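You operate a simulated robot arm through the tools that you are given. There is no shell and no other tool.

You are at the controls of a simulated robot arm. One attempt, no reset.

TASK
Stand the purple and the red block on the turntable pads of their own colours.
Fine: leave the dryer off.

The check looks at the end state, three seconds after you hand in, the way a careful person would. Anything else that was tipped, shoved, dropped, spilled or broken makes it a failure.

THE ROBOT
A 6-joint arm with a three-finger gripper, fixed in place. Base frame: the origin is at the foot of the arm, x ahead of it, y to its left, z up. Units: m, rad, N and s.
Its first joint turns from -2.897 to 2.897 rad. Payload 4.89 kg.
Tool frame: the origin (TCP) lies between the finger pads and is the grasp point; the fingertips stand 0.03 m ahead of it; z points along the fingers, y is the line along which they close. Largest opening 0.164 m; the body of the gripper starts 0.125 m behind the TCP.
Orientation is that of the tool frame in the base frame, as [roll, pitch, yaw] about the fixed x, y, z axes, in that order (R = Rz(yaw) Ry(pitch) Rx(roll)). With the fingers straight down and closing along the base's y, the tool's x points along the base's -x, its y along +y and its z along -z.

THE INTERFACE
- The arm moves only by the tool apply_moves. Its argument "deltas" is a list of rows, each an object (a shift or turn left out is 0, a gripper value left out holds the last) with "angular": the turn, a rotation vector about the tool's x, y, z in degrees, a list of three; "translation": the shift along the tool's x, y, z in cm, a list of three; "grip": the finger opening in cm, from 0 to 16.4. In form: [{"angular": [wx, wy, wz], "translation": [dx, dy, dz], "grip": grip}, ...]. A call has 1 to 20 rows; each row is the pose to reach, as a shift and turn from the pose commanded when the call began, along the tool's axes at that moment. A row lasts 0.2 s, in which the tool goes at most 0.05 m and 0.15 rad; a call with a longer step from one row to the next is refused whole, and so is a gripper value outside its range. A pose out of reach is approached as far as the arm can. The call stops where the force on the tool passes 40 N (or 10 N more than at its start, if that is more) or the arm is blocked; 0.2 s more then pass. The fingers move at their own pace (about 0.108 m/s each) and stop on an object; they squeeze with about 28 N. The grip force told is the motor's: it shows also when the fingers shut on nothing. Time passes only in rows, and 0.2 s behind the last, so rows that repeat a pose let the fingers close. The reply holds the time, the measured pose of the TCP, the force on the tool along the base axes, the opening and the grip force, in the units named above and with some noise, with the torque about the TCP (base axes, N m) and any sound that the robot's microphone picked up.
- Cameras (640 x 400 px; columns grow to the right, rows downward): "scene" is fixed at [0.221, 0.6518, 1.5074]; the picture's right is [-1.00, -0.09, 0.00], its down [-0.02, 0.27, -0.96] and it looks along [0.09, -0.96, -0.27] (base axes); focal length 314 px, centre (320, 200). "wrist" rides on the gripper at [0.076, -0.002, -0.152] in the tool frame; the picture's right is [0.02, 1.00, 0.00], its down [-0.88, 0.02, -0.47] and it looks along [-0.47, 0.01, 0.88] (tool axes); focal length 247 px, centre (320, 200). There is no depth. A picture from a camera that has moved, and an enlarged one, comes with that camera's place and axes in the base frame and with its lens.
- grab_frame(camera): a new picture of that camera. The clock stands still meanwhile.
- slide_trunk(by): slides the trunk up (or, below 0, down) by that many m; the arm rides with it, the base frame stays. It gives what a move gives, with no picture.
- enlarge(camera, box): a new picture of the part [left, top, right, bottom] of that camera's present view, enlarged. The clock stands still meanwhile.
- sign_off(): hands the job in; it is judged then, once.

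Places have to be worked out from the pictures, the camera data and where the tool is seen. Open the gripper and draw the arm clear of the work before you hand the job in, unless the task says otherwise.

The tools are called after ">>>" by a JSON object that holds its "fn" and its "kwargs". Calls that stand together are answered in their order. apply_moves: Moves the arm, as the interface text tells. Its arguments: {"type":"object","properties":{"deltas":{"type":"array","items":{"type":"object","properties":{"angular":{"type":"array","items":{"type":"number"}},"translation":{"type":"array","items":{"type":"number"}},"grip":{"type":"number"}}}}},"required":["deltas"]} The other tools are called the same way: slide_trunk (by) slides the trunk up or down; grab_frame (camera) takes a picture; enlarge (camera, box) takes an enlarged picture of a part of a camera's view; sign_off () hands the job in.

At the start:

```text
time: 0.0
eef_pos: [0.2536, -0.4444, 1.1508]
ee_rot: [3.141, 0.0, -3.141]
ft_force: [0.3, -0.6, 0.5]
ft_torque: [0.0, 0.01, -0.01]
grip_width: 0.1639
grasp_force: 0.0
trunk travel left (down, up): [-0.175, 0.215]
```

scene: 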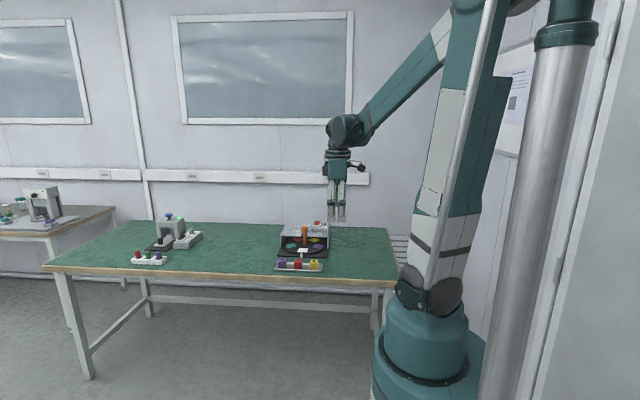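
wrist: 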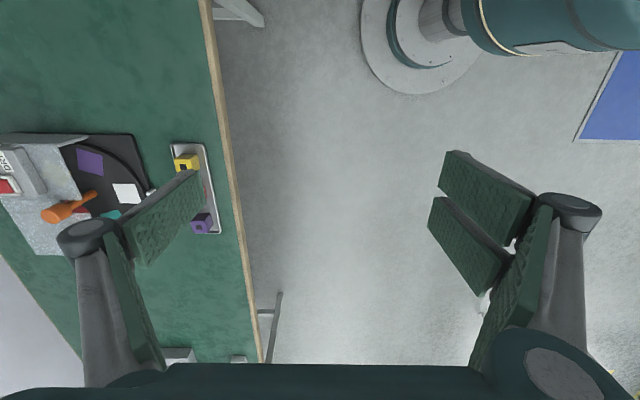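

I start by looking closely at the turntable area from both cameras before moving anything.

>>> {"fn": "enlarge", "kwargs": {"camera": "scene", "box": [260, 210, 350, 280]}}

>>> {"fn": "enlarge", "kwargs": {"camera": "wrist", "box": [0, 110, 250, 270]}}

>>> {"fn": "enlarge", "kwargs": {"camera": "scene", "box": [120, 200, 220, 275]}}

```text
5.71 times, centred on (305, 245) of scene
camera zoom: at [0.221, 0.6518, 1.5074], right [-1.0, -0.09, 0.0], down [-0.02, 0.27, -0.96], along [0.09, -0.96, -0.27], focal length 1796 px, centre (406, -57)
```

zoom: 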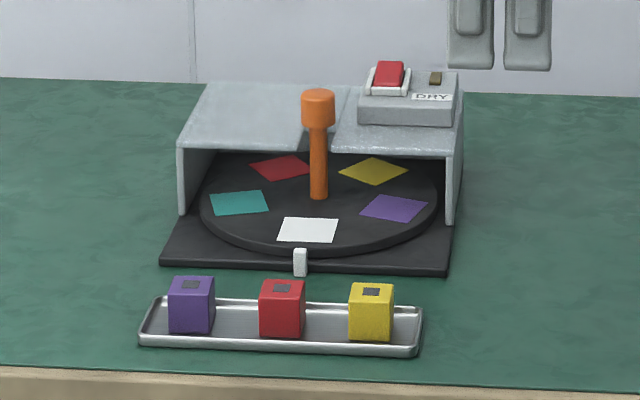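

```text
2.50 times, centred on (125, 190) of wrist
camera zoom: at [0.1795, -0.4454, 1.3031], right [-0.02, 1.0, 0.0], down [0.88, 0.02, 0.47], along [0.47, 0.01, -0.88], focal length 617 px, centre (808, 225)
```

zoom: 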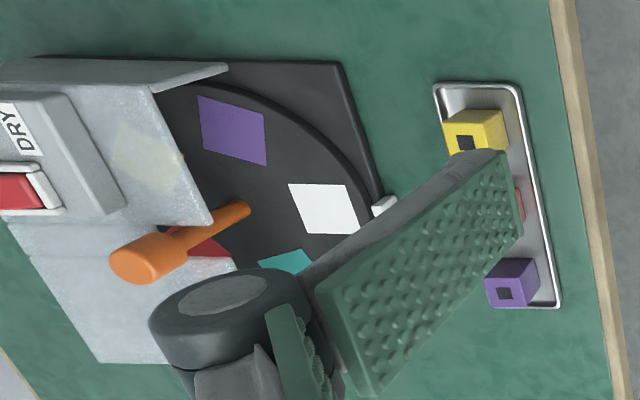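

```text
5.33 times, centred on (170, 238) of scene
camera zoom: at [0.221, 0.6518, 1.5074], right [-1.0, -0.09, 0.0], down [-0.02, 0.27, -0.96], along [0.09, -0.96, -0.27], focal length 1676 px, centre (1120, 0)
```

zoom: 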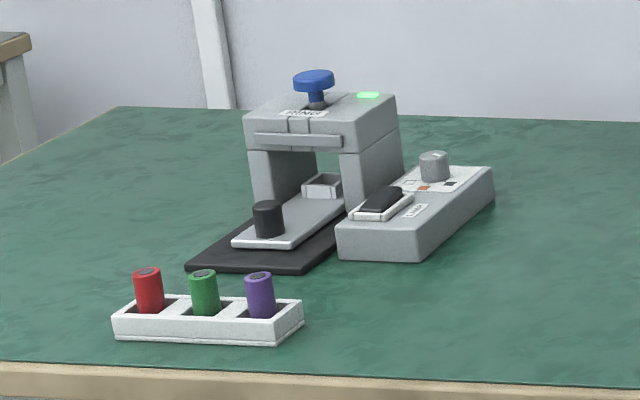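

The blocks stand in a tray near x≈0.54, y≈-0.75, with the turntable behind it at about y≈-1.0. A small roof (the dryer) covers its back half and a knobbed post stands at its centre. I'll swing the tool so the wrist camera faces outward over the turntable, staying high at z=1.15.

>>> {"fn": "apply_moves", "kwargs": {"deltas": [{"angular": [0, 0, 8.18], "translation": [-1.87, -2.5, 0], "grip": 16.4}, {"angular": [0, 0, 16.36], "translation": [-3.74, -5.0, 0]}, {"angular": [0, 0, 24.55], "translation": [-5.61, -7.5, 0]}, {"angular": [0, 0, 32.73], "translation": [-7.48, -10.0, 0]}, {"angular": [0, 0, 40.9], "translation": [-9.35, -12.5, 0]}, {"angular": [0, 0, 49.1], "translation": [-11.22, -15.0, 0]}, {"angular": [0, 0, 57.27], "translation": [-13.1, -17.5, 0]}, {"angular": [0, 0, 65.45], "translation": [-14.96, -20.0, 0]}, {"angular": [0, 0, 73.6], "translation": [-16.83, -22.5, 0]}, {"angular": [0, 0, 81.8], "translation": [-18.7, -25.0, 0]}, {"angular": [0, 0, 90], "translation": [-20.6, -27.5, 0]}, {"angular": [0, 0, 90], "translation": [-20.6, -27.5, 0]}]}}

```text
time: 2.6
eef_pos: [0.4583, -0.7215, 1.1504]
ee_rot: [3.141, -0.001, 1.569]
ft_force: [0.4, -0.5, -0.8]
ft_torque: [0.12, 0.04, 0.03]
grip_width: 0.1639
grasp_force: 0.1
trunk travel left (down, up): [-0.175, 0.215]
```

The move reached (0.458, -0.722, 1.150) as commanded. I'll take pictures from both cameras.

>>> {"fn": "grab_frame", "kwargs": {"camera": "wrist"}}

>>> {"fn": "grab_frame", "kwargs": {"camera": "scene"}}

>>> {"fn": "enlarge", "kwargs": {"camera": "wrist", "box": [200, 100, 440, 250]}}

```text
taken
camera wrist: at [0.4586, -0.6441, 1.3032], right [1.0, 0.02, 0.0], down [0.02, -0.88, 0.47], along [0.01, -0.47, -0.88], focal length 247 px, centre (320, 200)
```

wrist: 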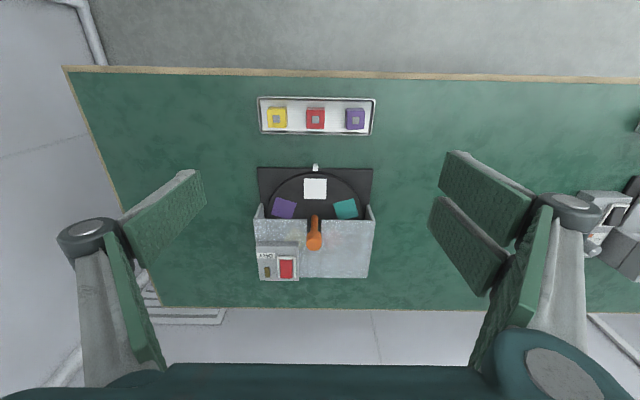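

```text
taken
```

scene: 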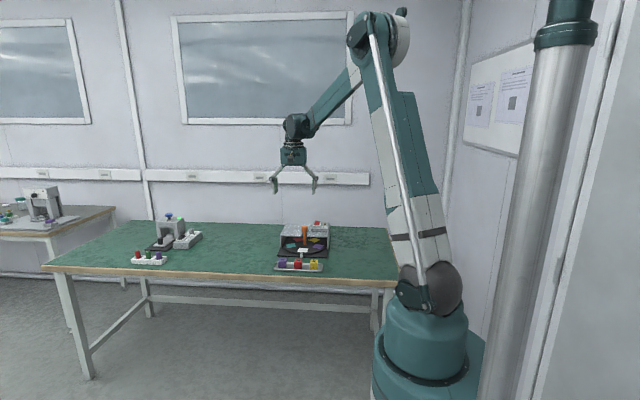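

```text
2.67 times, centred on (320, 175) of wrist
camera zoom: at [0.4586, -0.6441, 1.3032], right [1.0, 0.02, 0.0], down [0.02, -0.88, 0.47], along [0.01, -0.47, -0.88], focal length 659 px, centre (320, 267)
```

zoom: 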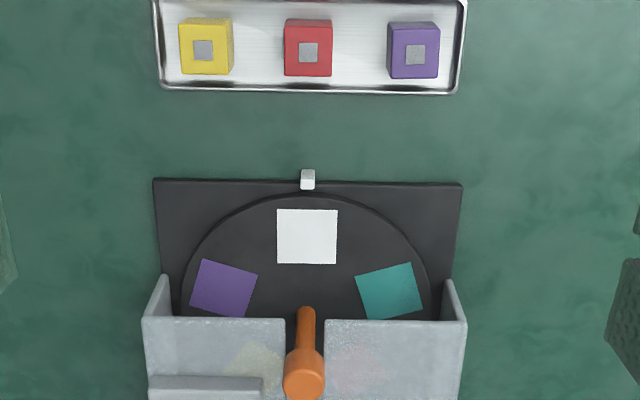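

From the two wrist views I place the disc centre and knob at about (0.453, -0.967) and the roof edge at y≈-0.93, z≈0.85. The knob top is at z≈0.89 and the disc surface at z≈0.79. I'll test the reach by going above the knob with the tool down, still well clear of everything.

>>> {"fn": "apply_moves", "kwargs": {"deltas": [{"translation": [-4.1, -0.1, 1.5], "grip": 7}, {"translation": [-8.2, -0.2, 3]}, {"translation": [-12.3, -0.3, 4.5]}, {"translation": [-16.4, -0.4, 6]}, {"translation": [-20.5, -0.5, 8]}, {"translation": [-24.5, -0.5, 10]}, {"translation": [-24.5, -0.5, 10]}, {"translation": [-24.5, -0.5, 10]}]}}

```text
time: 4.4
eef_pos: [0.4549, -0.9659, 1.0486]
ee_rot: [-3.141, -0.001, 1.571]
ft_force: [0.6, -0.4, -0.5]
ft_torque: [0.17, 0.05, 0.02]
grip_width: 0.0699
grasp_force: 0.0
trunk travel left (down, up): [-0.175, 0.215]
```

It reaches (0.455, -0.966, 1.049) tool-down without trouble. I'll look from here with both cameras to refine positions.

>>> {"fn": "grab_frame", "kwargs": {"camera": "wrist"}}

>>> {"fn": "enlarge", "kwargs": {"camera": "scene", "box": [250, 160, 362, 280]}}

>>> {"fn": "enlarge", "kwargs": {"camera": "wrist", "box": [200, 20, 440, 220]}}

```text
taken
camera wrist: at [0.455, -0.8889, 1.2015], right [1.0, 0.02, 0.0], down [0.02, -0.88, 0.47], along [0.01, -0.47, -0.88], focal length 247 px, centre (320, 200)
```

wrist: 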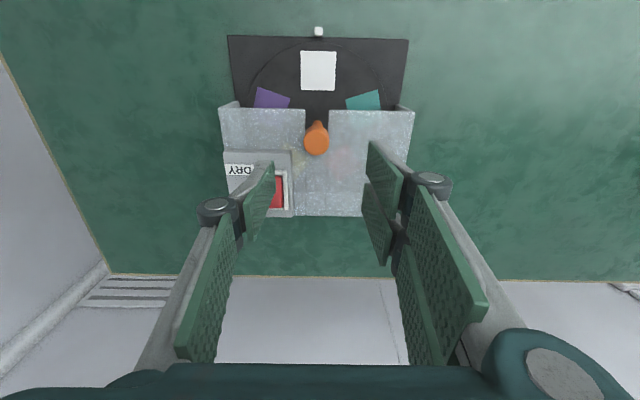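

```text
3.33 times, centred on (306, 220) of scene
camera zoom: at [0.221, 0.6518, 1.5074], right [-1.0, -0.09, 0.0], down [-0.02, 0.27, -0.96], along [0.09, -0.96, -0.27], focal length 1047 px, centre (367, 133)
```

zoom: 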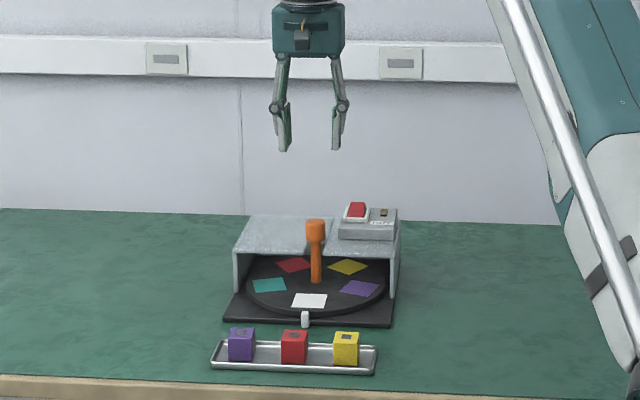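

```text
2.00 times, centred on (320, 120) of wrist
camera zoom: at [0.455, -0.8889, 1.2015], right [1.0, 0.02, 0.0], down [0.02, -0.88, 0.47], along [0.01, -0.47, -0.88], focal length 494 px, centre (320, 360)
```

zoom: 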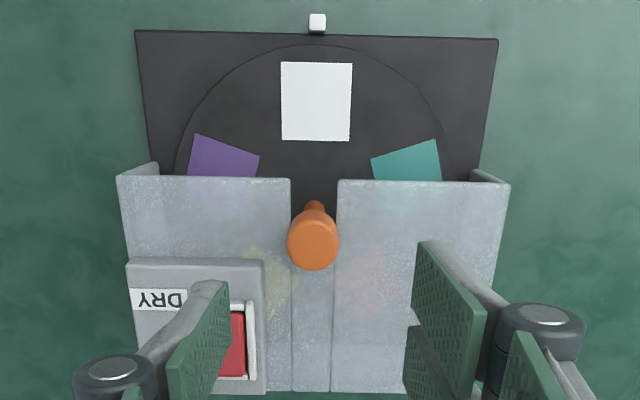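

The disc is at z≈0.780, the knob at about (0.4525, -0.973) with its top at z≈0.88, and the roof top at z≈0.84 with its edge at y≈-0.94. I'll come down to z=0.95 over the knob, still clear, and check alignment in the wrist view.

>>> {"fn": "apply_moves", "kwargs": {"deltas": [{"translation": [-0.3, -0.1, 3.5], "grip": 6}, {"translation": [-0.6, -0.24, 7]}, {"translation": [-0.7, -0.24, 9.86]}, {"translation": [-0.7, -0.24, 9.86]}, {"translation": [-0.7, -0.24, 9.86]}]}}

>>> {"fn": "grab_frame", "kwargs": {"camera": "wrist"}}

>>> {"fn": "enlarge", "kwargs": {"camera": "scene", "box": [270, 180, 350, 270]}}

```text
time: 5.6
eef_pos: [0.4505, -0.974, 0.9484]
ee_rot: [-3.142, 0.0, 1.571]
ft_force: [-0.4, 0.6, -0.2]
ft_torque: [0.03, 0.0, -0.01]
grip_width: 0.0602
grasp_force: 0.0
trunk travel left (down, up): [-0.175, 0.215]
```

```text
taken
camera wrist: at [0.4513, -0.8958, 1.1016], right [1.0, 0.02, 0.0], down [0.02, -0.88, 0.47], along [0.01, -0.47, -0.88], focal length 247 px, centre (320, 200)
```

wrist: 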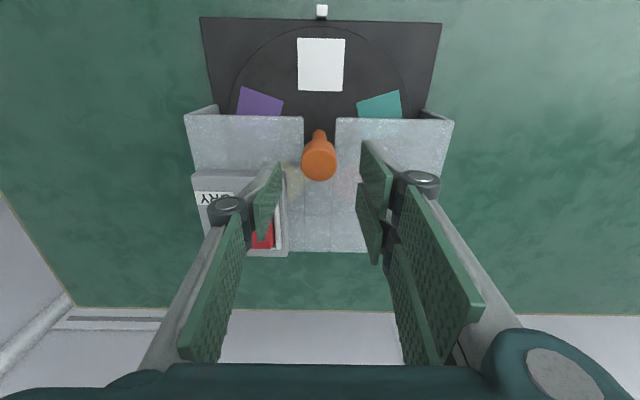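

```text
4.44 times, centred on (310, 225) of scene
camera zoom: at [0.221, 0.6518, 1.5074], right [-1.0, -0.09, 0.0], down [-0.02, 0.27, -0.96], along [0.09, -0.96, -0.27], focal length 1396 px, centre (364, 89)
```

zoom: 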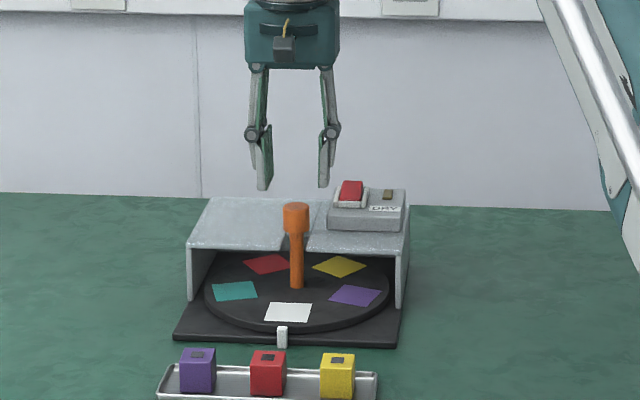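

The knob centre reads about 3 mm further out and 1.4 mm to -x of the tool axis. I'll correct for that, narrow the opening so the fingers stay clear of the dryer's switch box, and lower until the fingertips straddle the knob at TCP z≈0.89.

>>> {"fn": "apply_moves", "kwargs": {"deltas": [{"translation": [-0.33, -0.14, 0], "grip": 4.8}, {"translation": [-0.33, -0.14, 0]}, {"translation": [-0.33, -0.14, 2]}, {"translation": [-0.33, -0.14, 3]}, {"translation": [-0.33, -0.14, 4]}, {"translation": [-0.33, -0.14, 5]}, {"translation": [-0.33, -0.14, 5.5]}, {"translation": [-0.33, -0.14, 6]}, {"translation": [-0.33, -0.14, 6]}]}}

>>> {"fn": "grab_frame", "kwargs": {"camera": "wrist"}}

>>> {"fn": "enlarge", "kwargs": {"camera": "scene", "box": [270, 180, 350, 270]}}

```text
time: 7.6
eef_pos: [0.4499, -0.9739, 0.8923]
ee_rot: [-3.141, 0.0, 1.571]
ft_force: [-0.2, 0.1, 0.1]
ft_torque: [0.01, 0.0, 0.0]
grip_width: 0.0481
grasp_force: 0.1
trunk travel left (down, up): [-0.175, 0.215]
```

```text
taken
camera wrist: at [0.4512, -0.8973, 1.0451], right [1.0, 0.02, 0.0], down [0.02, -0.88, 0.47], along [0.01, -0.47, -0.88], focal length 247 px, centre (320, 200)
```

wrist: 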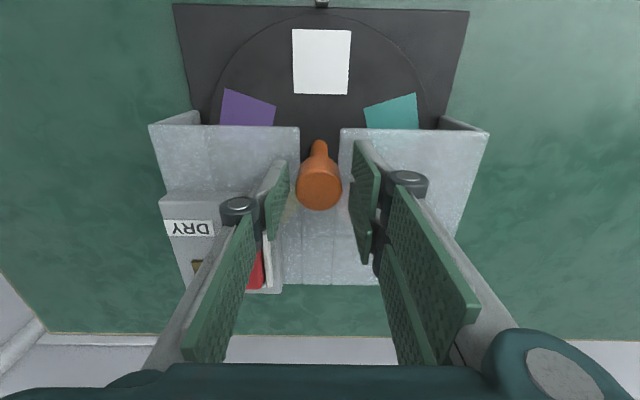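

```text
4.44 times, centred on (310, 225) of scene
camera zoom: at [0.221, 0.6518, 1.5074], right [-1.0, -0.09, 0.0], down [-0.02, 0.27, -0.96], along [0.09, -0.96, -0.27], focal length 1396 px, centre (364, 89)
```

zoom: 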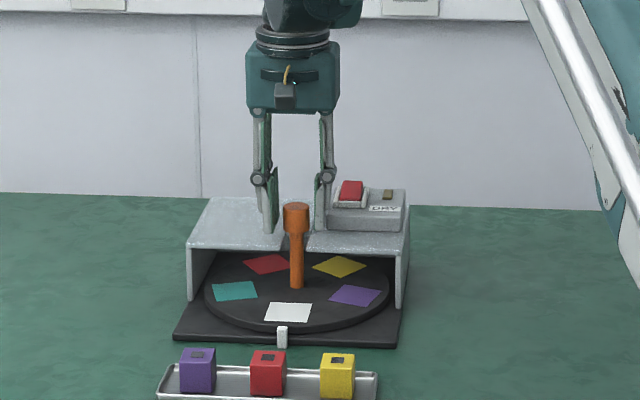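

The fingers straddle the knob with clear space to the switch box. I'll make a last 2 mm correction and close on the knob, watching the lateral force.

>>> {"fn": "apply_moves", "kwargs": {"deltas": [{"translation": [-0.2, -0.1, 0], "grip": 4.8}, {"translation": [-0.2, -0.1, 0], "grip": 2.0}, {"translation": [-0.2, -0.1, 0], "grip": 2.0}, {"translation": [-0.2, -0.1, 0], "grip": 2.0}]}}

```text
time: 8.6
eef_pos: [0.4513, -0.9769, 0.8936]
ee_rot: [-3.141, 0.0, 1.569]
ft_force: [-4.4, 4.2, -5.3]
ft_torque: [0.07, 0.16, 0.05]
grip_width: 0.0328
grasp_force: 45.3
trunk travel left (down, up): [-0.175, 0.215]
```

It closed on the knob at 0.0328 m with only small side forces. I'll turn it 15° clockwise seen from above (about +tool z) as a trial and see whether the disc follows.

>>> {"fn": "apply_moves", "kwargs": {"deltas": [{"angular": [0, 0, 3], "grip": 2.0}, {"angular": [0, 0, 6]}, {"angular": [0, 0, 9]}, {"angular": [0, 0, 12]}, {"angular": [0, 0, 15]}, {"angular": [0, 0, 15]}]}}

>>> {"fn": "grab_frame", "kwargs": {"camera": "wrist"}}

>>> {"fn": "enlarge", "kwargs": {"camera": "scene", "box": [270, 180, 350, 270]}}

```text
time: 10.0
eef_pos: [0.4488, -0.9762, 0.8918]
ee_rot: [-3.14, -0.001, 1.307]
ft_force: [-19.5, 16.0, 6.9]
ft_torque: [0.53, 0.59, 0.03]
grip_width: 0.033
grasp_force: 44.9
trunk travel left (down, up): [-0.175, 0.215]
```

```text
taken
camera wrist: at [0.4698, -0.9013, 1.0454], right [0.97, -0.24, 0.0], down [-0.21, -0.86, 0.47], along [-0.11, -0.46, -0.88], focal length 247 px, centre (320, 200)
```

wrist: 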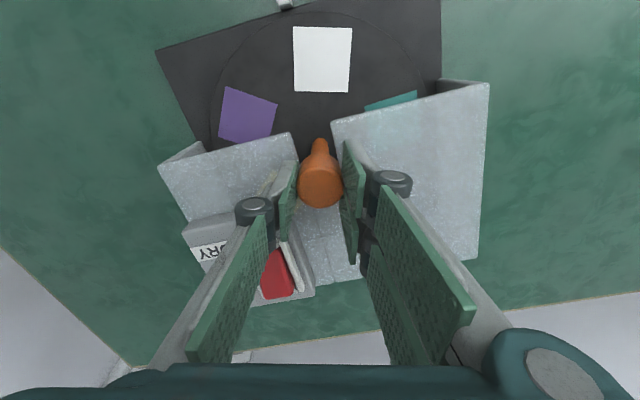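

```text
4.44 times, centred on (310, 225) of scene
camera zoom: at [0.221, 0.6518, 1.5074], right [-1.0, -0.09, 0.0], down [-0.02, 0.27, -0.96], along [0.09, -0.96, -0.27], focal length 1396 px, centre (364, 89)
```

zoom: 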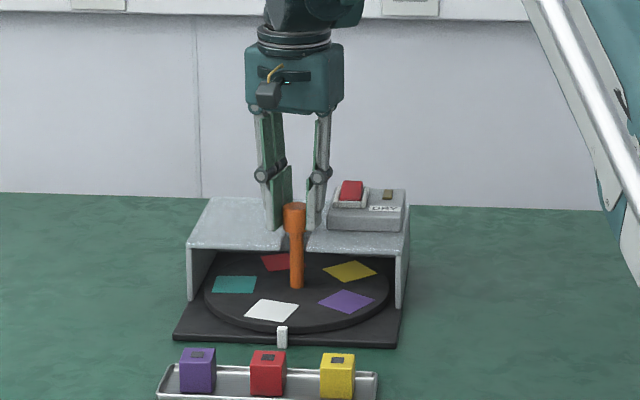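

The disc follows the knob, with the purple pad moving toward the front. The side force has grown to about 23 N along the closing line, so I'll shift the tool a millimetre or so that way to relieve it before turning further.

>>> {"fn": "apply_moves", "kwargs": {"deltas": [{"translation": [0.05, -0.1, 0], "grip": 2.0}, {"translation": [0.1, -0.15, 0]}]}}

```text
time: 10.6
eef_pos: [0.449, -0.9755, 0.8918]
ee_rot: [3.141, 0.002, 1.312]
ft_force: [-0.8, -11.9, 15.5]
ft_torque: [-0.31, -0.1, -0.03]
grip_width: 0.0329
grasp_force: 45.1
trunk travel left (down, up): [-0.175, 0.215]
```

The closing-line force is relieved (about 2 N). I'll keep turning in moderate steps, watching the force.

>>> {"fn": "apply_moves", "kwargs": {"deltas": [{"angular": [0, 0, 4], "translation": [-0.05, 0, 0], "grip": 2.0}, {"angular": [0, 0, 8], "translation": [-0.05, 0, 0]}, {"angular": [0, 0, 12], "translation": [-0.05, 0, 0]}, {"angular": [0, 0, 16], "translation": [-0.05, 0, 0]}, {"angular": [0, 0, 20], "translation": [-0.05, 0, 0]}, {"angular": [0, 0, 20], "translation": [-0.05, 0, 0]}]}}

```text
time: 11.4
eef_pos: [0.4493, -0.9758, 0.8929]
ee_rot: [3.14, 0.0, 1.109]
ft_force: [2.0, -0.7, 8.3]
ft_torque: [0.13, -0.14, -0.01]
grip_width: 0.033
grasp_force: 45.5
trunk travel left (down, up): [-0.175, 0.215]
stopped in row 4: the force on the tool passed its limit at 42 N (the readings are from after the stop); the commanded pose is now the measured one
```

It stopped on a force limit at a yaw of 63.5°, about 26° turned. I'll look at the state before going on.

>>> {"fn": "grab_frame", "kwargs": {"camera": "wrist"}}

>>> {"fn": "enlarge", "kwargs": {"camera": "scene", "box": [270, 180, 350, 270]}}

```text
taken
camera wrist: at [0.4836, -0.9058, 1.0453], right [0.9, -0.43, 0.0], down [-0.38, -0.8, 0.47], along [-0.2, -0.43, -0.88], focal length 247 px, centre (320, 200)
```

wrist: 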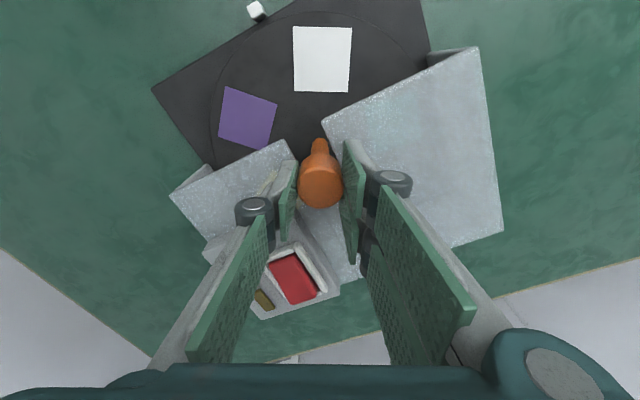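

```text
4.44 times, centred on (310, 225) of scene
camera zoom: at [0.221, 0.6518, 1.5074], right [-1.0, -0.09, 0.0], down [-0.02, 0.27, -0.96], along [0.09, -0.96, -0.27], focal length 1396 px, centre (364, 89)
```

zoom: 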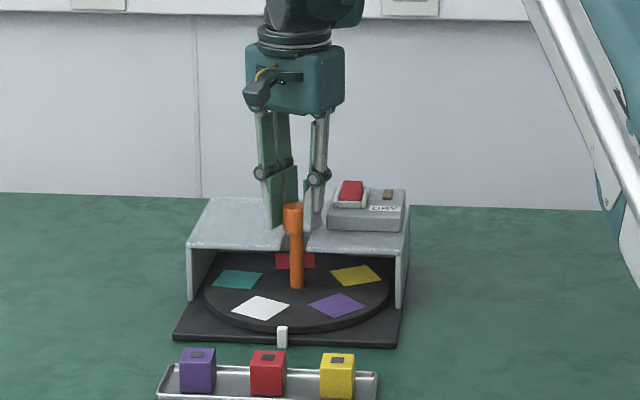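

The grip on the knob is unchanged and the disc has turned about 26°, so the stop came from side force rather than a hard stop. The force is now near zero, so I'll continue more slowly at 2° per row.

>>> {"fn": "apply_moves", "kwargs": {"deltas": [{"angular": [0, 0, 2], "grip": 2.0}, {"angular": [0, 0, 4]}, {"angular": [0, 0, 6]}, {"angular": [0, 0, 8]}, {"angular": [0, 0, 10]}, {"angular": [0, 0, 10]}]}}

```text
time: 12.8
eef_pos: [0.4494, -0.9767, 0.8936]
ee_rot: [3.141, 0.002, 0.933]
ft_force: [17.3, -23.0, 21.3]
ft_torque: [-0.59, -0.46, -0.05]
grip_width: 0.033
grasp_force: 44.6
trunk travel left (down, up): [-0.175, 0.215]
```

The side force is +28 N along the closing axis and +21 N vertical. I'll relieve it with a small shift and continue in smaller increments.

>>> {"fn": "apply_moves", "kwargs": {"deltas": [{"translation": [-0.03, 0.06, -0.05], "grip": 2.0}, {"translation": [-0.05, 0.12, -0.1]}]}}

```text
time: 13.4
eef_pos: [0.4495, -0.9761, 0.8924]
ee_rot: [-3.14, 0.0, 0.936]
ft_force: [-5.0, 16.5, -12.5]
ft_torque: [0.26, 0.34, 0.0]
grip_width: 0.0327
grasp_force: 45.2
trunk travel left (down, up): [-0.175, 0.215]
```

Stiffness works out at about 34 N/mm, so the neutral point lies between the last two poses. I'll step back by that fraction and continue turning.

>>> {"fn": "apply_moves", "kwargs": {"deltas": [{"angular": [0, 0, 2], "translation": [0.03, -0.04, 0.03], "grip": 2.0}, {"angular": [0, 0, 4], "translation": [0.03, -0.03, 0.03]}, {"angular": [0, 0, 6], "translation": [0.03, -0.02, 0.03]}, {"angular": [0, 0, 8], "translation": [0.03, -0.01, 0.03]}, {"angular": [0, 0, 8], "translation": [0.03, -0.01, 0.03]}]}}

```text
time: 14.1
eef_pos: [0.4489, -0.9755, 0.8929]
ee_rot: [3.14, 0.001, 0.856]
ft_force: [-1.0, 4.4, -3.3]
ft_torque: [0.09, 0.0, 0.02]
grip_width: 0.0331
grasp_force: 45.0
trunk travel left (down, up): [-0.175, 0.215]
stopped in row 3: the force on the tool passed its limit at 42 N (the readings are from after the stop); the commanded pose is now the measured one
```

Another force stop, at a yaw of 49° (about 41° turned). The knob may be sitting off the tool's turning axis along the pads, so I'll check its place between the fingers in an enlarged view.

>>> {"fn": "enlarge", "kwargs": {"camera": "wrist", "box": [260, 120, 380, 220]}}

>>> {"fn": "enlarge", "kwargs": {"camera": "scene", "box": [280, 200, 340, 260]}}

```text
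4.00 times, centred on (320, 170) of wrist
camera zoom: at [0.5, -0.9164, 1.0454], right [0.77, -0.64, 0.0], down [-0.56, -0.68, 0.47], along [-0.3, -0.36, -0.88], focal length 988 px, centre (320, 320)
```

zoom: 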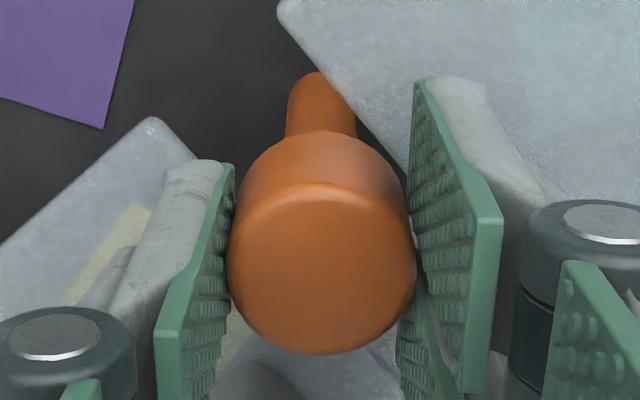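

```text
6.67 times, centred on (310, 230) of scene
camera zoom: at [0.221, 0.6518, 1.5074], right [-1.0, -0.09, 0.0], down [-0.02, 0.27, -0.96], along [0.09, -0.96, -0.27], focal length 2095 px, centre (387, 0)
```

zoom: 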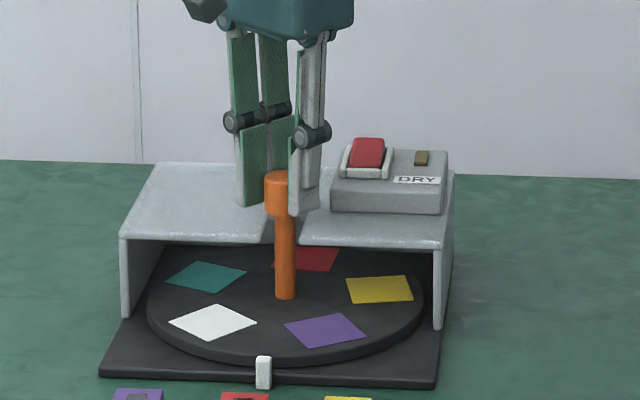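

The knob sits within about 1 mm of the turning axis, so the force spikes come mainly from motion lag against the stiff post. I'll try a slower continuous turn at 1° per row.

>>> {"fn": "apply_moves", "kwargs": {"deltas": [{"angular": [0, 0, 1], "grip": 2.0}, {"angular": [0, 0, 2]}, {"angular": [0, 0, 3]}, {"angular": [0, 0, 4]}, {"angular": [0, 0, 5]}, {"angular": [0, 0, 6]}, {"angular": [0, 0, 7]}, {"angular": [0, 0, 8]}, {"angular": [0, 0, 9]}, {"angular": [0, 0, 10]}, {"angular": [0, 0, 11]}, {"angular": [0, 0, 12]}, {"angular": [0, 0, 13]}, {"angular": [0, 0, 14]}, {"angular": [0, 0, 15]}, {"angular": [0, 0, 15]}]}}

```text
time: 15.7
eef_pos: [0.4488, -0.9759, 0.8928]
ee_rot: [-3.141, 0.001, 0.744]
ft_force: [0.1, 4.2, -1.2]
ft_torque: [0.07, 0.02, 0.02]
grip_width: 0.0331
grasp_force: 45.6
trunk travel left (down, up): [-0.175, 0.215]
stopped in row 7: the force on the tool passed its limit at 42 N (the readings are from after the stop); the commanded pose is now the measured one
```

It stopped again after about 6°. I'll turn just 4° and read the force direction before it trips, so I can learn the needed correction.

>>> {"fn": "apply_moves", "kwargs": {"deltas": [{"angular": [0, 0, 1], "grip": 2.0}, {"angular": [0, 0, 2]}, {"angular": [0, 0, 3]}, {"angular": [0, 0, 4]}, {"angular": [0, 0, 4]}]}}

```text
time: 16.9
eef_pos: [0.4485, -0.9759, 0.892]
ee_rot: [-3.139, -0.001, 0.672]
ft_force: [-3.0, 6.2, -0.7]
ft_torque: [0.21, 0.1, 0.03]
grip_width: 0.0332
grasp_force: 44.9
trunk travel left (down, up): [-0.175, 0.215]
```

After 4° the side force is only about 7 N, so the stops look like brief spikes. I'll continue with pauses between small steps.

>>> {"fn": "apply_moves", "kwargs": {"deltas": [{"angular": [0, 0, 1], "grip": 2.0}, {"angular": [0, 0, 2]}, {"angular": [0, 0, 3]}, {"angular": [0, 0, 4]}, {"angular": [0, 0, 4]}, {"angular": [0, 0, 5]}, {"angular": [0, 0, 6]}, {"angular": [0, 0, 7]}, {"angular": [0, 0, 8]}, {"angular": [0, 0, 8]}]}}

```text
time: 19.1
eef_pos: [0.4492, -0.9757, 0.8931]
ee_rot: [3.141, 0.002, 0.53]
ft_force: [1.8, -6.2, 13.2]
ft_torque: [-0.1, -0.07, 0.0]
grip_width: 0.0329
grasp_force: 45.2
trunk travel left (down, up): [-0.175, 0.215]
```

That went smoothly: yaw 30.4°, about 60° turned in total. I'll do another 12° in the same manner.

>>> {"fn": "apply_moves", "kwargs": {"deltas": [{"angular": [0, 0, 1], "translation": [0, 0, -0.02], "grip": 2.0}, {"angular": [0, 0, 2], "translation": [0, 0, -0.02]}, {"angular": [0, 0, 3], "translation": [0, 0, -0.02]}, {"angular": [0, 0, 4], "translation": [0, 0, -0.02]}, {"angular": [0, 0, 4], "translation": [0, 0, -0.02]}, {"angular": [0, 0, 5], "translation": [0, 0, -0.02]}, {"angular": [0, 0, 6], "translation": [0, 0, -0.02]}, {"angular": [0, 0, 7], "translation": [0, 0, -0.02]}, {"angular": [0, 0, 8], "translation": [0, 0, -0.02]}, {"angular": [0, 0, 8], "translation": [0, 0, -0.02]}, {"angular": [0, 0, 9], "translation": [0, 0, -0.02]}, {"angular": [0, 0, 10], "translation": [0, 0, -0.02]}, {"angular": [0, 0, 11], "translation": [0, 0, -0.02]}, {"angular": [0, 0, 12], "translation": [0, 0, -0.02]}, {"angular": [0, 0, 12], "translation": [0, 0, -0.02]}]}}

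>>> {"fn": "grab_frame", "kwargs": {"camera": "wrist"}}

>>> {"fn": "enlarge", "kwargs": {"camera": "scene", "box": [270, 180, 350, 270]}}

```text
time: 22.4
eef_pos: [0.449, -0.9747, 0.8931]
ee_rot: [-3.137, -0.002, 0.324]
ft_force: [-0.9, 6.0, 3.2]
ft_torque: [0.26, 0.0, -0.06]
grip_width: 0.033
grasp_force: 44.8
trunk travel left (down, up): [-0.175, 0.215]
stopped in row 15: the force on the tool passed its limit at 41 N (the readings are from after the stop); the commanded pose is now the measured one
```

```text
taken
camera wrist: at [0.523, -0.9491, 1.0453], right [0.34, -0.94, 0.0], down [-0.83, -0.3, 0.47], along [-0.45, -0.16, -0.88], focal length 247 px, centre (320, 200)
```

wrist: 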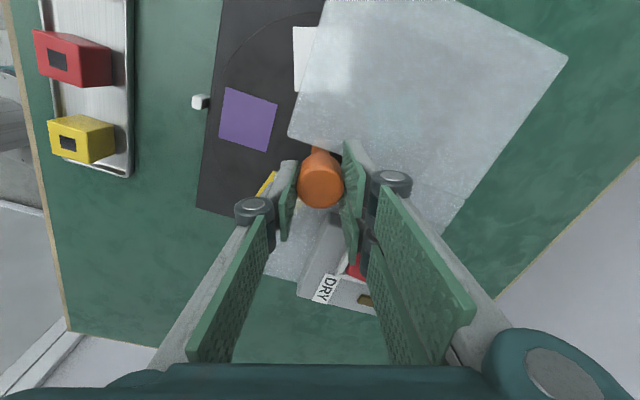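

```text
4.44 times, centred on (310, 225) of scene
camera zoom: at [0.221, 0.6518, 1.5074], right [-1.0, -0.09, 0.0], down [-0.02, 0.27, -0.96], along [0.09, -0.96, -0.27], focal length 1396 px, centre (364, 89)
```

zoom: 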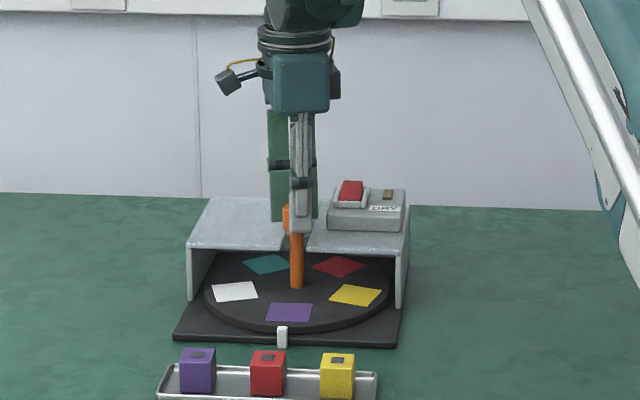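

The purple pad is now at the front (about 71° turned). I'll open just enough to free the knob and lift straight up.

>>> {"fn": "apply_moves", "kwargs": {"deltas": [{"translation": [0, 0, 0], "grip": 4.8}, {"translation": [0, 0, 0], "grip": 4.8}, {"translation": [0, 0, -1]}, {"translation": [0, 0, -3]}, {"translation": [0, 0, -6]}, {"translation": [0, 0, -10]}, {"translation": [0, 0, -14]}, {"translation": [0, 0, -14]}]}}

>>> {"fn": "enlarge", "kwargs": {"camera": "scene", "box": [270, 180, 350, 270]}}

```text
time: 24.2
eef_pos: [0.4483, -0.9737, 1.032]
ee_rot: [-3.139, 0.001, 0.324]
ft_force: [0.9, 0.8, 0.7]
ft_torque: [-0.1, -0.02, -0.02]
grip_width: 0.0477
grasp_force: 0.2
trunk travel left (down, up): [-0.175, 0.215]
```

```text
4.44 times, centred on (310, 225) of scene
camera zoom: at [0.221, 0.6518, 1.5074], right [-1.0, -0.09, 0.0], down [-0.02, 0.27, -0.96], along [0.09, -0.96, -0.27], focal length 1396 px, centre (364, 89)
```

zoom: 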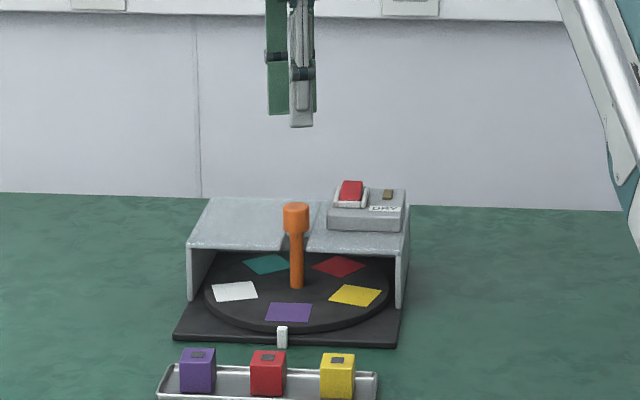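

The knob is free and the arm is clear at z≈1.03. I'll turn the tool back to yaw 90° and move above the purple block at about (0.53, -0.733).

>>> {"fn": "apply_moves", "kwargs": {"deltas": [{"angular": [0, 0, -7.94], "translation": [1.7, -2.25, 0], "grip": 8}, {"angular": [0, 0, -15.9], "translation": [3.4, -4.5, 0]}, {"angular": [0, 0, -23.8], "translation": [5.1, -6.75, 0]}, {"angular": [0, 0, -31.7], "translation": [6.8, -9.0, 0]}, {"angular": [0, 0, -39.7], "translation": [8.5, -11.25, 0]}, {"angular": [0, 0, -47.6], "translation": [10.2, -13.5, 0]}, {"angular": [0, 0, -55.5], "translation": [11.9, -15.75, 0]}, {"angular": [0, 0, -63.5], "translation": [13.6, -18.0, 0]}, {"angular": [0, 0, -71.4], "translation": [15.27, -20.3, 0]}, {"angular": [0, 0, -71.4], "translation": [15.27, -20.3, 0]}, {"angular": [0, 0, -71.4], "translation": [15.27, -20.3, 0]}]}}

>>> {"fn": "grab_frame", "kwargs": {"camera": "wrist"}}

>>> {"fn": "enlarge", "kwargs": {"camera": "wrist", "box": [160, 80, 400, 230]}}

```text
time: 26.6
eef_pos: [0.5297, -0.7328, 1.0312]
ee_rot: [-3.139, -0.002, 1.568]
ft_force: [0.6, 0.1, 1.3]
ft_torque: [-0.02, 0.04, -0.02]
grip_width: 0.0803
grasp_force: 0.0
trunk travel left (down, up): [-0.175, 0.215]
```

```text
taken
camera wrist: at [0.5296, -0.656, 1.1844], right [1.0, 0.02, 0.0], down [0.02, -0.88, 0.47], along [0.01, -0.47, -0.88], focal length 247 px, centre (320, 200)
```

wrist: 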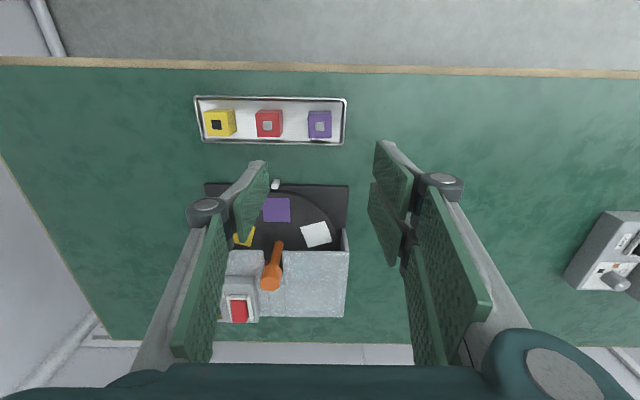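

```text
2.67 times, centred on (280, 155) of wrist
camera zoom: at [0.5296, -0.656, 1.1844], right [1.0, 0.02, 0.0], down [0.02, -0.88, 0.47], along [0.01, -0.47, -0.88], focal length 659 px, centre (427, 320)
```

zoom: 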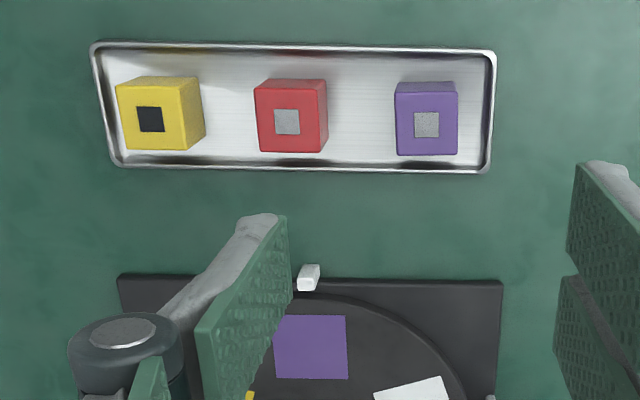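

Purple's top centre is at about (0.531, -0.733, 0.80), with the block aligned to the axes and about 0.036 m wide. The tray rim is about 0.037 m to its +x side, so I'll use a 5 cm opening and stop first at z=0.87 to check alignment.

>>> {"fn": "apply_moves", "kwargs": {"deltas": [{"translation": [0, 0.1, 4], "grip": 5}, {"translation": [0, 0.1, 8]}, {"translation": [0, 0.1, 12]}, {"translation": [0, 0.1, 16]}, {"translation": [0, 0.1, 16]}, {"translation": [0, 0.1, 16]}]}}

>>> {"fn": "grab_frame", "kwargs": {"camera": "wrist"}}

>>> {"fn": "enlarge", "kwargs": {"camera": "scene", "box": [265, 210, 345, 280]}}

```text
time: 28.0
eef_pos: [0.5318, -0.7329, 0.8718]
ee_rot: [-3.141, -0.002, 1.569]
ft_force: [0.4, -0.3, 0.0]
ft_torque: [0.05, 0.05, 0.01]
grip_width: 0.0498
grasp_force: 0.2
trunk travel left (down, up): [-0.175, 0.215]
```

```text
taken
camera wrist: at [0.5312, -0.657, 1.0248], right [1.0, 0.02, 0.0], down [0.02, -0.88, 0.47], along [0.01, -0.47, -0.88], focal length 247 px, centre (320, 200)
```

wrist: 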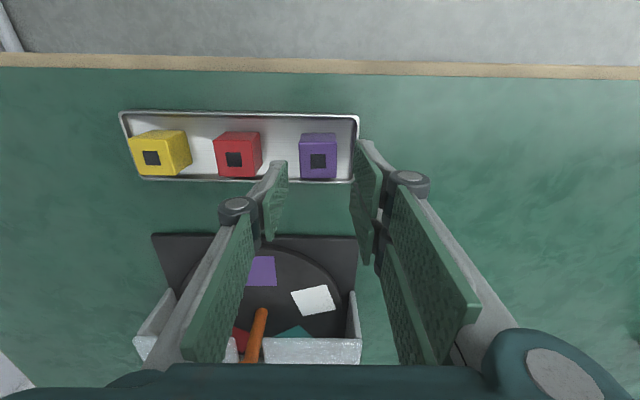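

```text
5.71 times, centred on (305, 245) of scene
camera zoom: at [0.221, 0.6518, 1.5074], right [-1.0, -0.09, 0.0], down [-0.02, 0.27, -0.96], along [0.09, -0.96, -0.27], focal length 1796 px, centre (406, -57)
```

zoom: 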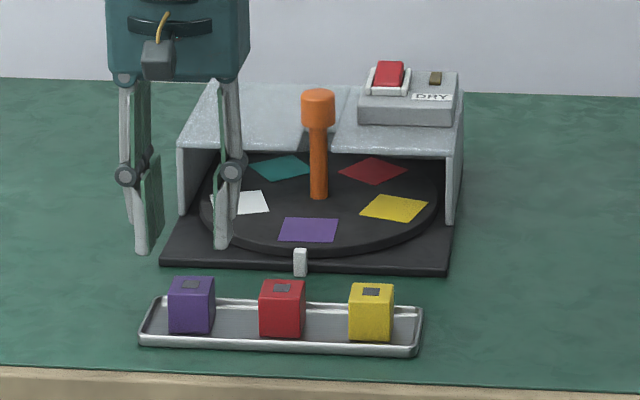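

The block is about 1.5–2 mm toward -x and -y of the tool axis. I'll correct for that and lower to TCP z≈0.81 so the tips pass the block's sides and stay about at rim level.

>>> {"fn": "apply_moves", "kwargs": {"deltas": [{"translation": [-0.15, -0.17, 0], "grip": 5}, {"translation": [-0.15, -0.17, 2]}, {"translation": [-0.15, -0.17, 3.5]}, {"translation": [-0.15, -0.17, 4.5]}, {"translation": [-0.15, -0.17, 5.3]}, {"translation": [-0.15, -0.17, 6]}, {"translation": [-0.15, -0.17, 6]}]}}

>>> {"fn": "grab_frame", "kwargs": {"camera": "wrist"}}

>>> {"fn": "enlarge", "kwargs": {"camera": "scene", "box": [265, 210, 345, 280]}}

```text
time: 29.6
eef_pos: [0.5272, -0.7365, 0.813]
ee_rot: [-3.139, -0.002, 1.57]
ft_force: [0.4, -0.2, -0.1]
ft_torque: [-0.03, -0.04, 0.04]
grip_width: 0.05
grasp_force: 0.0
trunk travel left (down, up): [-0.175, 0.215]
```

```text
taken
camera wrist: at [0.5292, -0.6592, 0.9663], right [1.0, 0.02, 0.0], down [0.02, -0.88, 0.47], along [0.01, -0.47, -0.88], focal length 247 px, centre (320, 200)
```

wrist: 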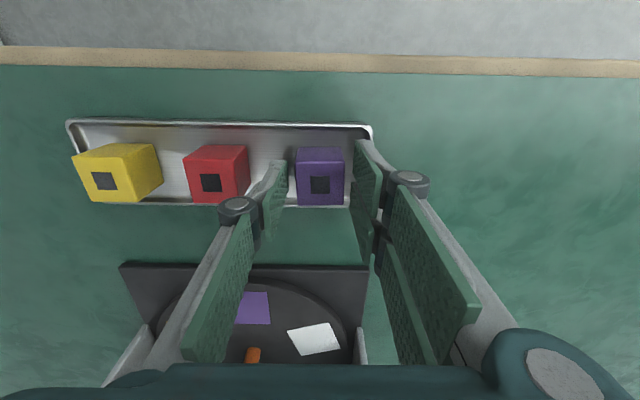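

```text
5.71 times, centred on (305, 245) of scene
camera zoom: at [0.221, 0.6518, 1.5074], right [-1.0, -0.09, 0.0], down [-0.02, 0.27, -0.96], along [0.09, -0.96, -0.27], focal length 1796 px, centre (406, -57)
```

zoom: 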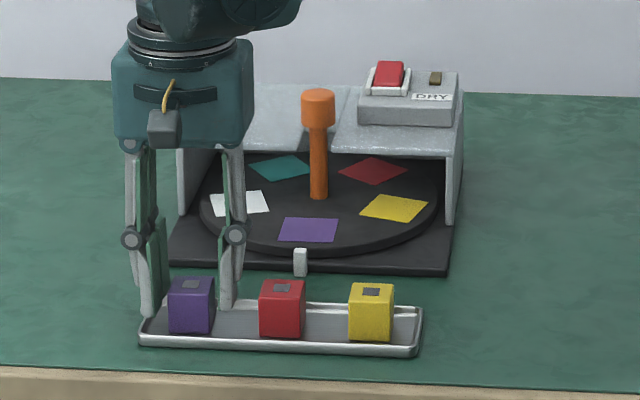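

The fingers straddle the purple block cleanly with the tips about 8 mm above the tray floor. I'll close on it.

>>> {"fn": "apply_moves", "kwargs": {"deltas": [{"translation": [0, 0, 0], "grip": 2.5}, {"translation": [0, 0, 0], "grip": 2.5}, {"translation": [0, 0, 0], "grip": 2.5}, {"translation": [0, 0, 0], "grip": 2.5}]}}

```text
time: 30.6
eef_pos: [0.529, -0.7366, 0.8124]
ee_rot: [-3.141, -0.001, 1.57]
ft_force: [0.0, 1.6, 0.3]
ft_torque: [-0.06, -0.01, -0.02]
grip_width: 0.0356
grasp_force: 27.8
trunk travel left (down, up): [-0.175, 0.215]
```

Gripped at 0.0356 m wide with 28 N. I'll lift it straight up 12 cm, then move over the purple pad at about (0.452, -0.8935).

>>> {"fn": "apply_moves", "kwargs": {"deltas": [{"translation": [0, 0, -1], "grip": 2.5}, {"translation": [0, 0, -3]}, {"translation": [0, 0, -6]}, {"translation": [0, 0, -9]}, {"translation": [0, 0, -12]}, {"translation": [-2.6, -1.3, -12]}, {"translation": [-5.2, -2.6, -12]}, {"translation": [-7.8, -3.9, -12]}, {"translation": [-10.4, -5.2, -12]}, {"translation": [-13, -6.5, -12]}, {"translation": [-15.7, -7.7, -12]}, {"translation": [-15.7, -7.7, -12]}, {"translation": [-15.7, -7.7, -12]}]}}

>>> {"fn": "grab_frame", "kwargs": {"camera": "wrist"}}

>>> {"fn": "enlarge", "kwargs": {"camera": "scene", "box": [265, 190, 345, 280]}}

```text
time: 33.4
eef_pos: [0.4519, -0.8967, 0.9322]
ee_rot: [-3.14, -0.003, 1.567]
ft_force: [-0.2, -0.6, -0.9]
ft_torque: [0.05, 0.0, 0.02]
grip_width: 0.0356
grasp_force: 28.4
trunk travel left (down, up): [-0.175, 0.215]
```

```text
taken
camera wrist: at [0.4522, -0.8187, 1.085], right [1.0, 0.02, 0.0], down [0.02, -0.88, 0.47], along [0.01, -0.47, -0.88], focal length 247 px, centre (320, 200)
```

wrist: 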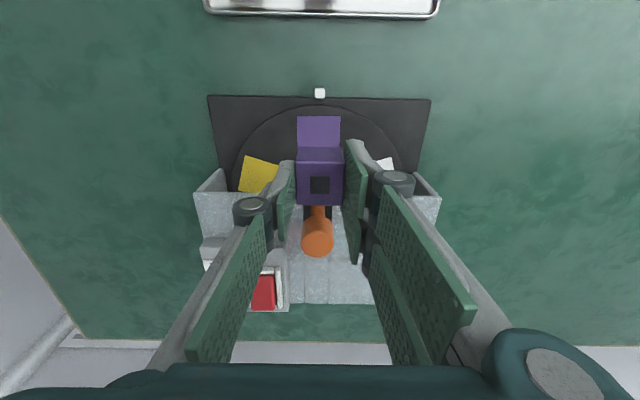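

```text
4.44 times, centred on (305, 235) of scene
camera zoom: at [0.221, 0.6518, 1.5074], right [-1.0, -0.09, 0.0], down [-0.02, 0.27, -0.96], along [0.09, -0.96, -0.27], focal length 1396 px, centre (387, 44)
```

zoom: 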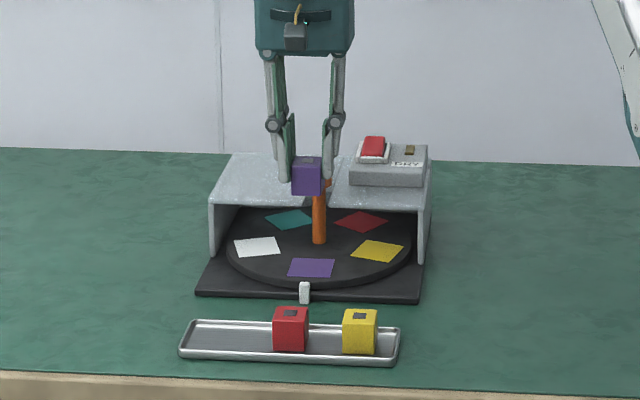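

The block hangs over the purple pad, with the pad and block centres agreeing to about 2 mm. I'll lower to about 1 cm above the disc and check.

>>> {"fn": "apply_moves", "kwargs": {"deltas": [{"translation": [0, 0, 3], "grip": 2.5}, {"translation": [0, 0, 6]}, {"translation": [0, 0, 8]}, {"translation": [0, 0, 9.3]}, {"translation": [0, 0, 9.3]}]}}

>>> {"fn": "grab_frame", "kwargs": {"camera": "wrist"}}

>>> {"fn": "enlarge", "kwargs": {"camera": "scene", "box": [275, 200, 335, 260]}}

```text
time: 34.6
eef_pos: [0.4509, -0.8922, 0.8399]
ee_rot: [-3.14, -0.002, 1.569]
ft_force: [0.4, -0.3, -0.6]
ft_torque: [0.0, -0.02, -0.01]
grip_width: 0.0355
grasp_force: 27.9
trunk travel left (down, up): [-0.175, 0.215]
```

```text
taken
camera wrist: at [0.4522, -0.8158, 0.9921], right [1.0, 0.02, 0.0], down [0.02, -0.88, 0.47], along [0.01, -0.47, -0.88], focal length 247 px, centre (320, 200)
```

wrist: 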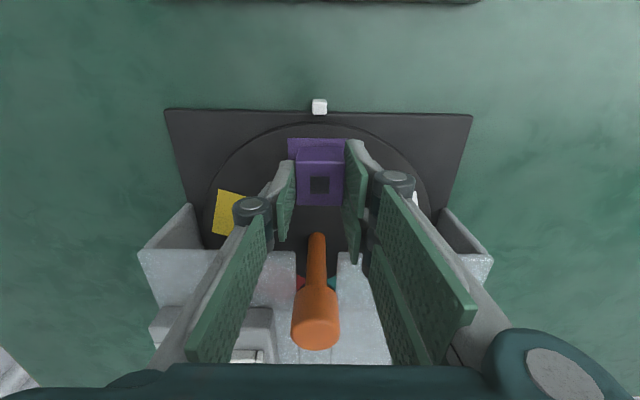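

```text
6.67 times, centred on (305, 230) of scene
camera zoom: at [0.221, 0.6518, 1.5074], right [-1.0, -0.09, 0.0], down [-0.02, 0.27, -0.96], along [0.09, -0.96, -0.27], focal length 2095 px, centre (420, 0)
```

zoom: 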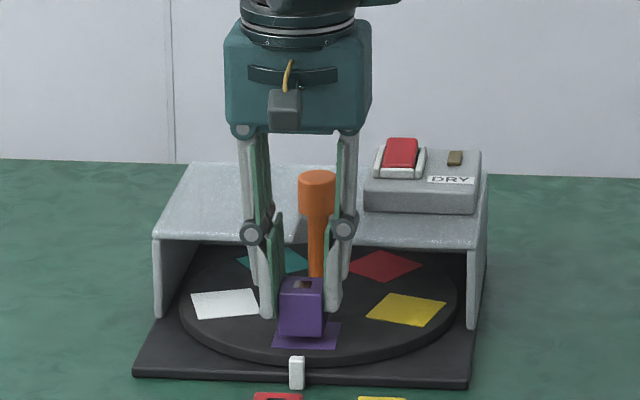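

The block is about 7 mm above the disc and within its pad outline. I'll nudge 1.5 mm outward and 1 mm toward -x to centre it, then lower 5 mm.

>>> {"fn": "apply_moves", "kwargs": {"deltas": [{"translation": [-0.15, -0.1, 0], "grip": 2.5}, {"translation": [-0.15, -0.1, 0.3]}, {"translation": [-0.15, -0.1, 0.5]}, {"translation": [-0.15, -0.1, 0.5]}]}}

>>> {"fn": "enlarge", "kwargs": {"camera": "scene", "box": [285, 220, 325, 260]}}

```text
time: 35.6
eef_pos: [0.4505, -0.8943, 0.8333]
ee_rot: [-3.14, -0.001, 1.569]
ft_force: [0.9, -0.6, -0.6]
ft_torque: [-0.01, 0.0, -0.01]
grip_width: 0.0353
grasp_force: 27.6
trunk travel left (down, up): [-0.175, 0.215]
```

```text
10.00 times, centred on (305, 240) of scene
camera zoom: at [0.221, 0.6518, 1.5074], right [-1.0, -0.09, 0.0], down [-0.02, 0.27, -0.96], along [0.09, -0.96, -0.27], focal length 3142 px, centre (470, -200)
```

zoom: 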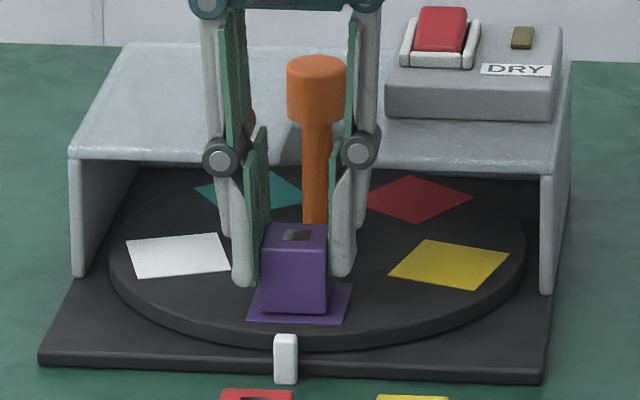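

It looks nearly down, with a few millimetres left at most. I'll lower in 1 mm steps watching the vertical force.

>>> {"fn": "apply_moves", "kwargs": {"deltas": [{"translation": [0, 0, 0.05], "grip": 2.5}, {"translation": [0, 0, 0.1]}, {"translation": [0, 0, 0.15]}, {"translation": [0, 0, 0.2]}]}}

```text
time: 36.6
eef_pos: [0.4487, -0.8943, 0.8333]
ee_rot: [-3.138, -0.002, 1.57]
ft_force: [0.3, -0.8, -0.9]
ft_torque: [0.0, -0.01, -0.01]
grip_width: 0.0354
grasp_force: 28.2
trunk travel left (down, up): [-0.175, 0.215]
```

No contact yet. I'll go on in the same small steps.

>>> {"fn": "apply_moves", "kwargs": {"deltas": [{"translation": [0, 0, 0.05], "grip": 2.5}, {"translation": [0, 0, 0.1]}, {"translation": [0, 0, 0.15]}, {"translation": [0, 0, 0.2]}]}}

```text
time: 37.6
eef_pos: [0.4514, -0.8933, 0.8315]
ee_rot: [-3.14, -0.003, 1.567]
ft_force: [-0.2, -6.5, 16.1]
ft_torque: [-0.4, -0.02, -0.07]
grip_width: 0.0354
grasp_force: 28.0
trunk travel left (down, up): [-0.175, 0.215]
```

Contact: 16 N upward. I'll ease back half a millimetre, open the fingers, and lift straight up.

>>> {"fn": "apply_moves", "kwargs": {"deltas": [{"translation": [0, 0, -0.04], "grip": 2.5}, {"translation": [0, 0, -0.04], "grip": 5}, {"translation": [0, 0, -0.04], "grip": 5}, {"translation": [0, 0, -0.04], "grip": 5}, {"translation": [0, 0, -1], "grip": 5}, {"translation": [0, 0, -3]}, {"translation": [0, 0, -6]}, {"translation": [0, 0, -10]}, {"translation": [0, 0, -14]}, {"translation": [0, 0, -18]}, {"translation": [0, 0, -18]}]}}

>>> {"fn": "grab_frame", "kwargs": {"camera": "wrist"}}

>>> {"fn": "enlarge", "kwargs": {"camera": "scene", "box": [275, 210, 335, 270]}}

```text
time: 40.0
eef_pos: [0.4483, -0.8955, 1.0136]
ee_rot: [-3.141, -0.002, 1.568]
ft_force: [0.4, 0.2, 0.7]
ft_torque: [-0.04, -0.01, 0.01]
grip_width: 0.0499
grasp_force: 0.1
trunk travel left (down, up): [-0.175, 0.215]
```

```text
taken
camera wrist: at [0.4487, -0.8191, 1.1667], right [1.0, 0.02, 0.0], down [0.02, -0.88, 0.47], along [0.01, -0.47, -0.88], focal length 247 px, centre (320, 200)
```

wrist: 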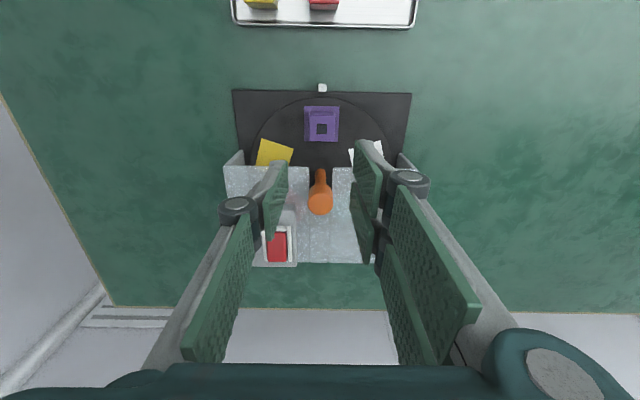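

```text
6.67 times, centred on (305, 240) of scene
camera zoom: at [0.221, 0.6518, 1.5074], right [-1.0, -0.09, 0.0], down [-0.02, 0.27, -0.96], along [0.09, -0.96, -0.27], focal length 2095 px, centre (420, -67)
```

zoom: 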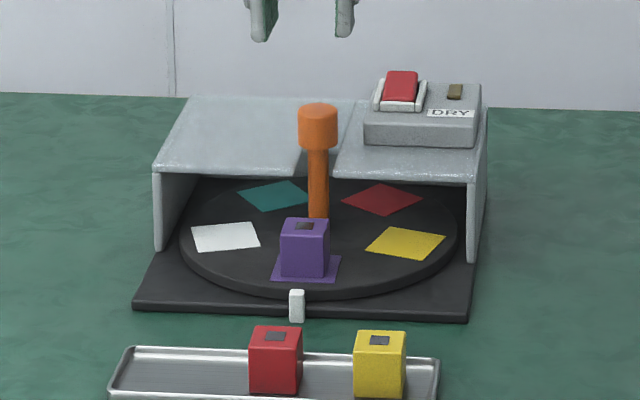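

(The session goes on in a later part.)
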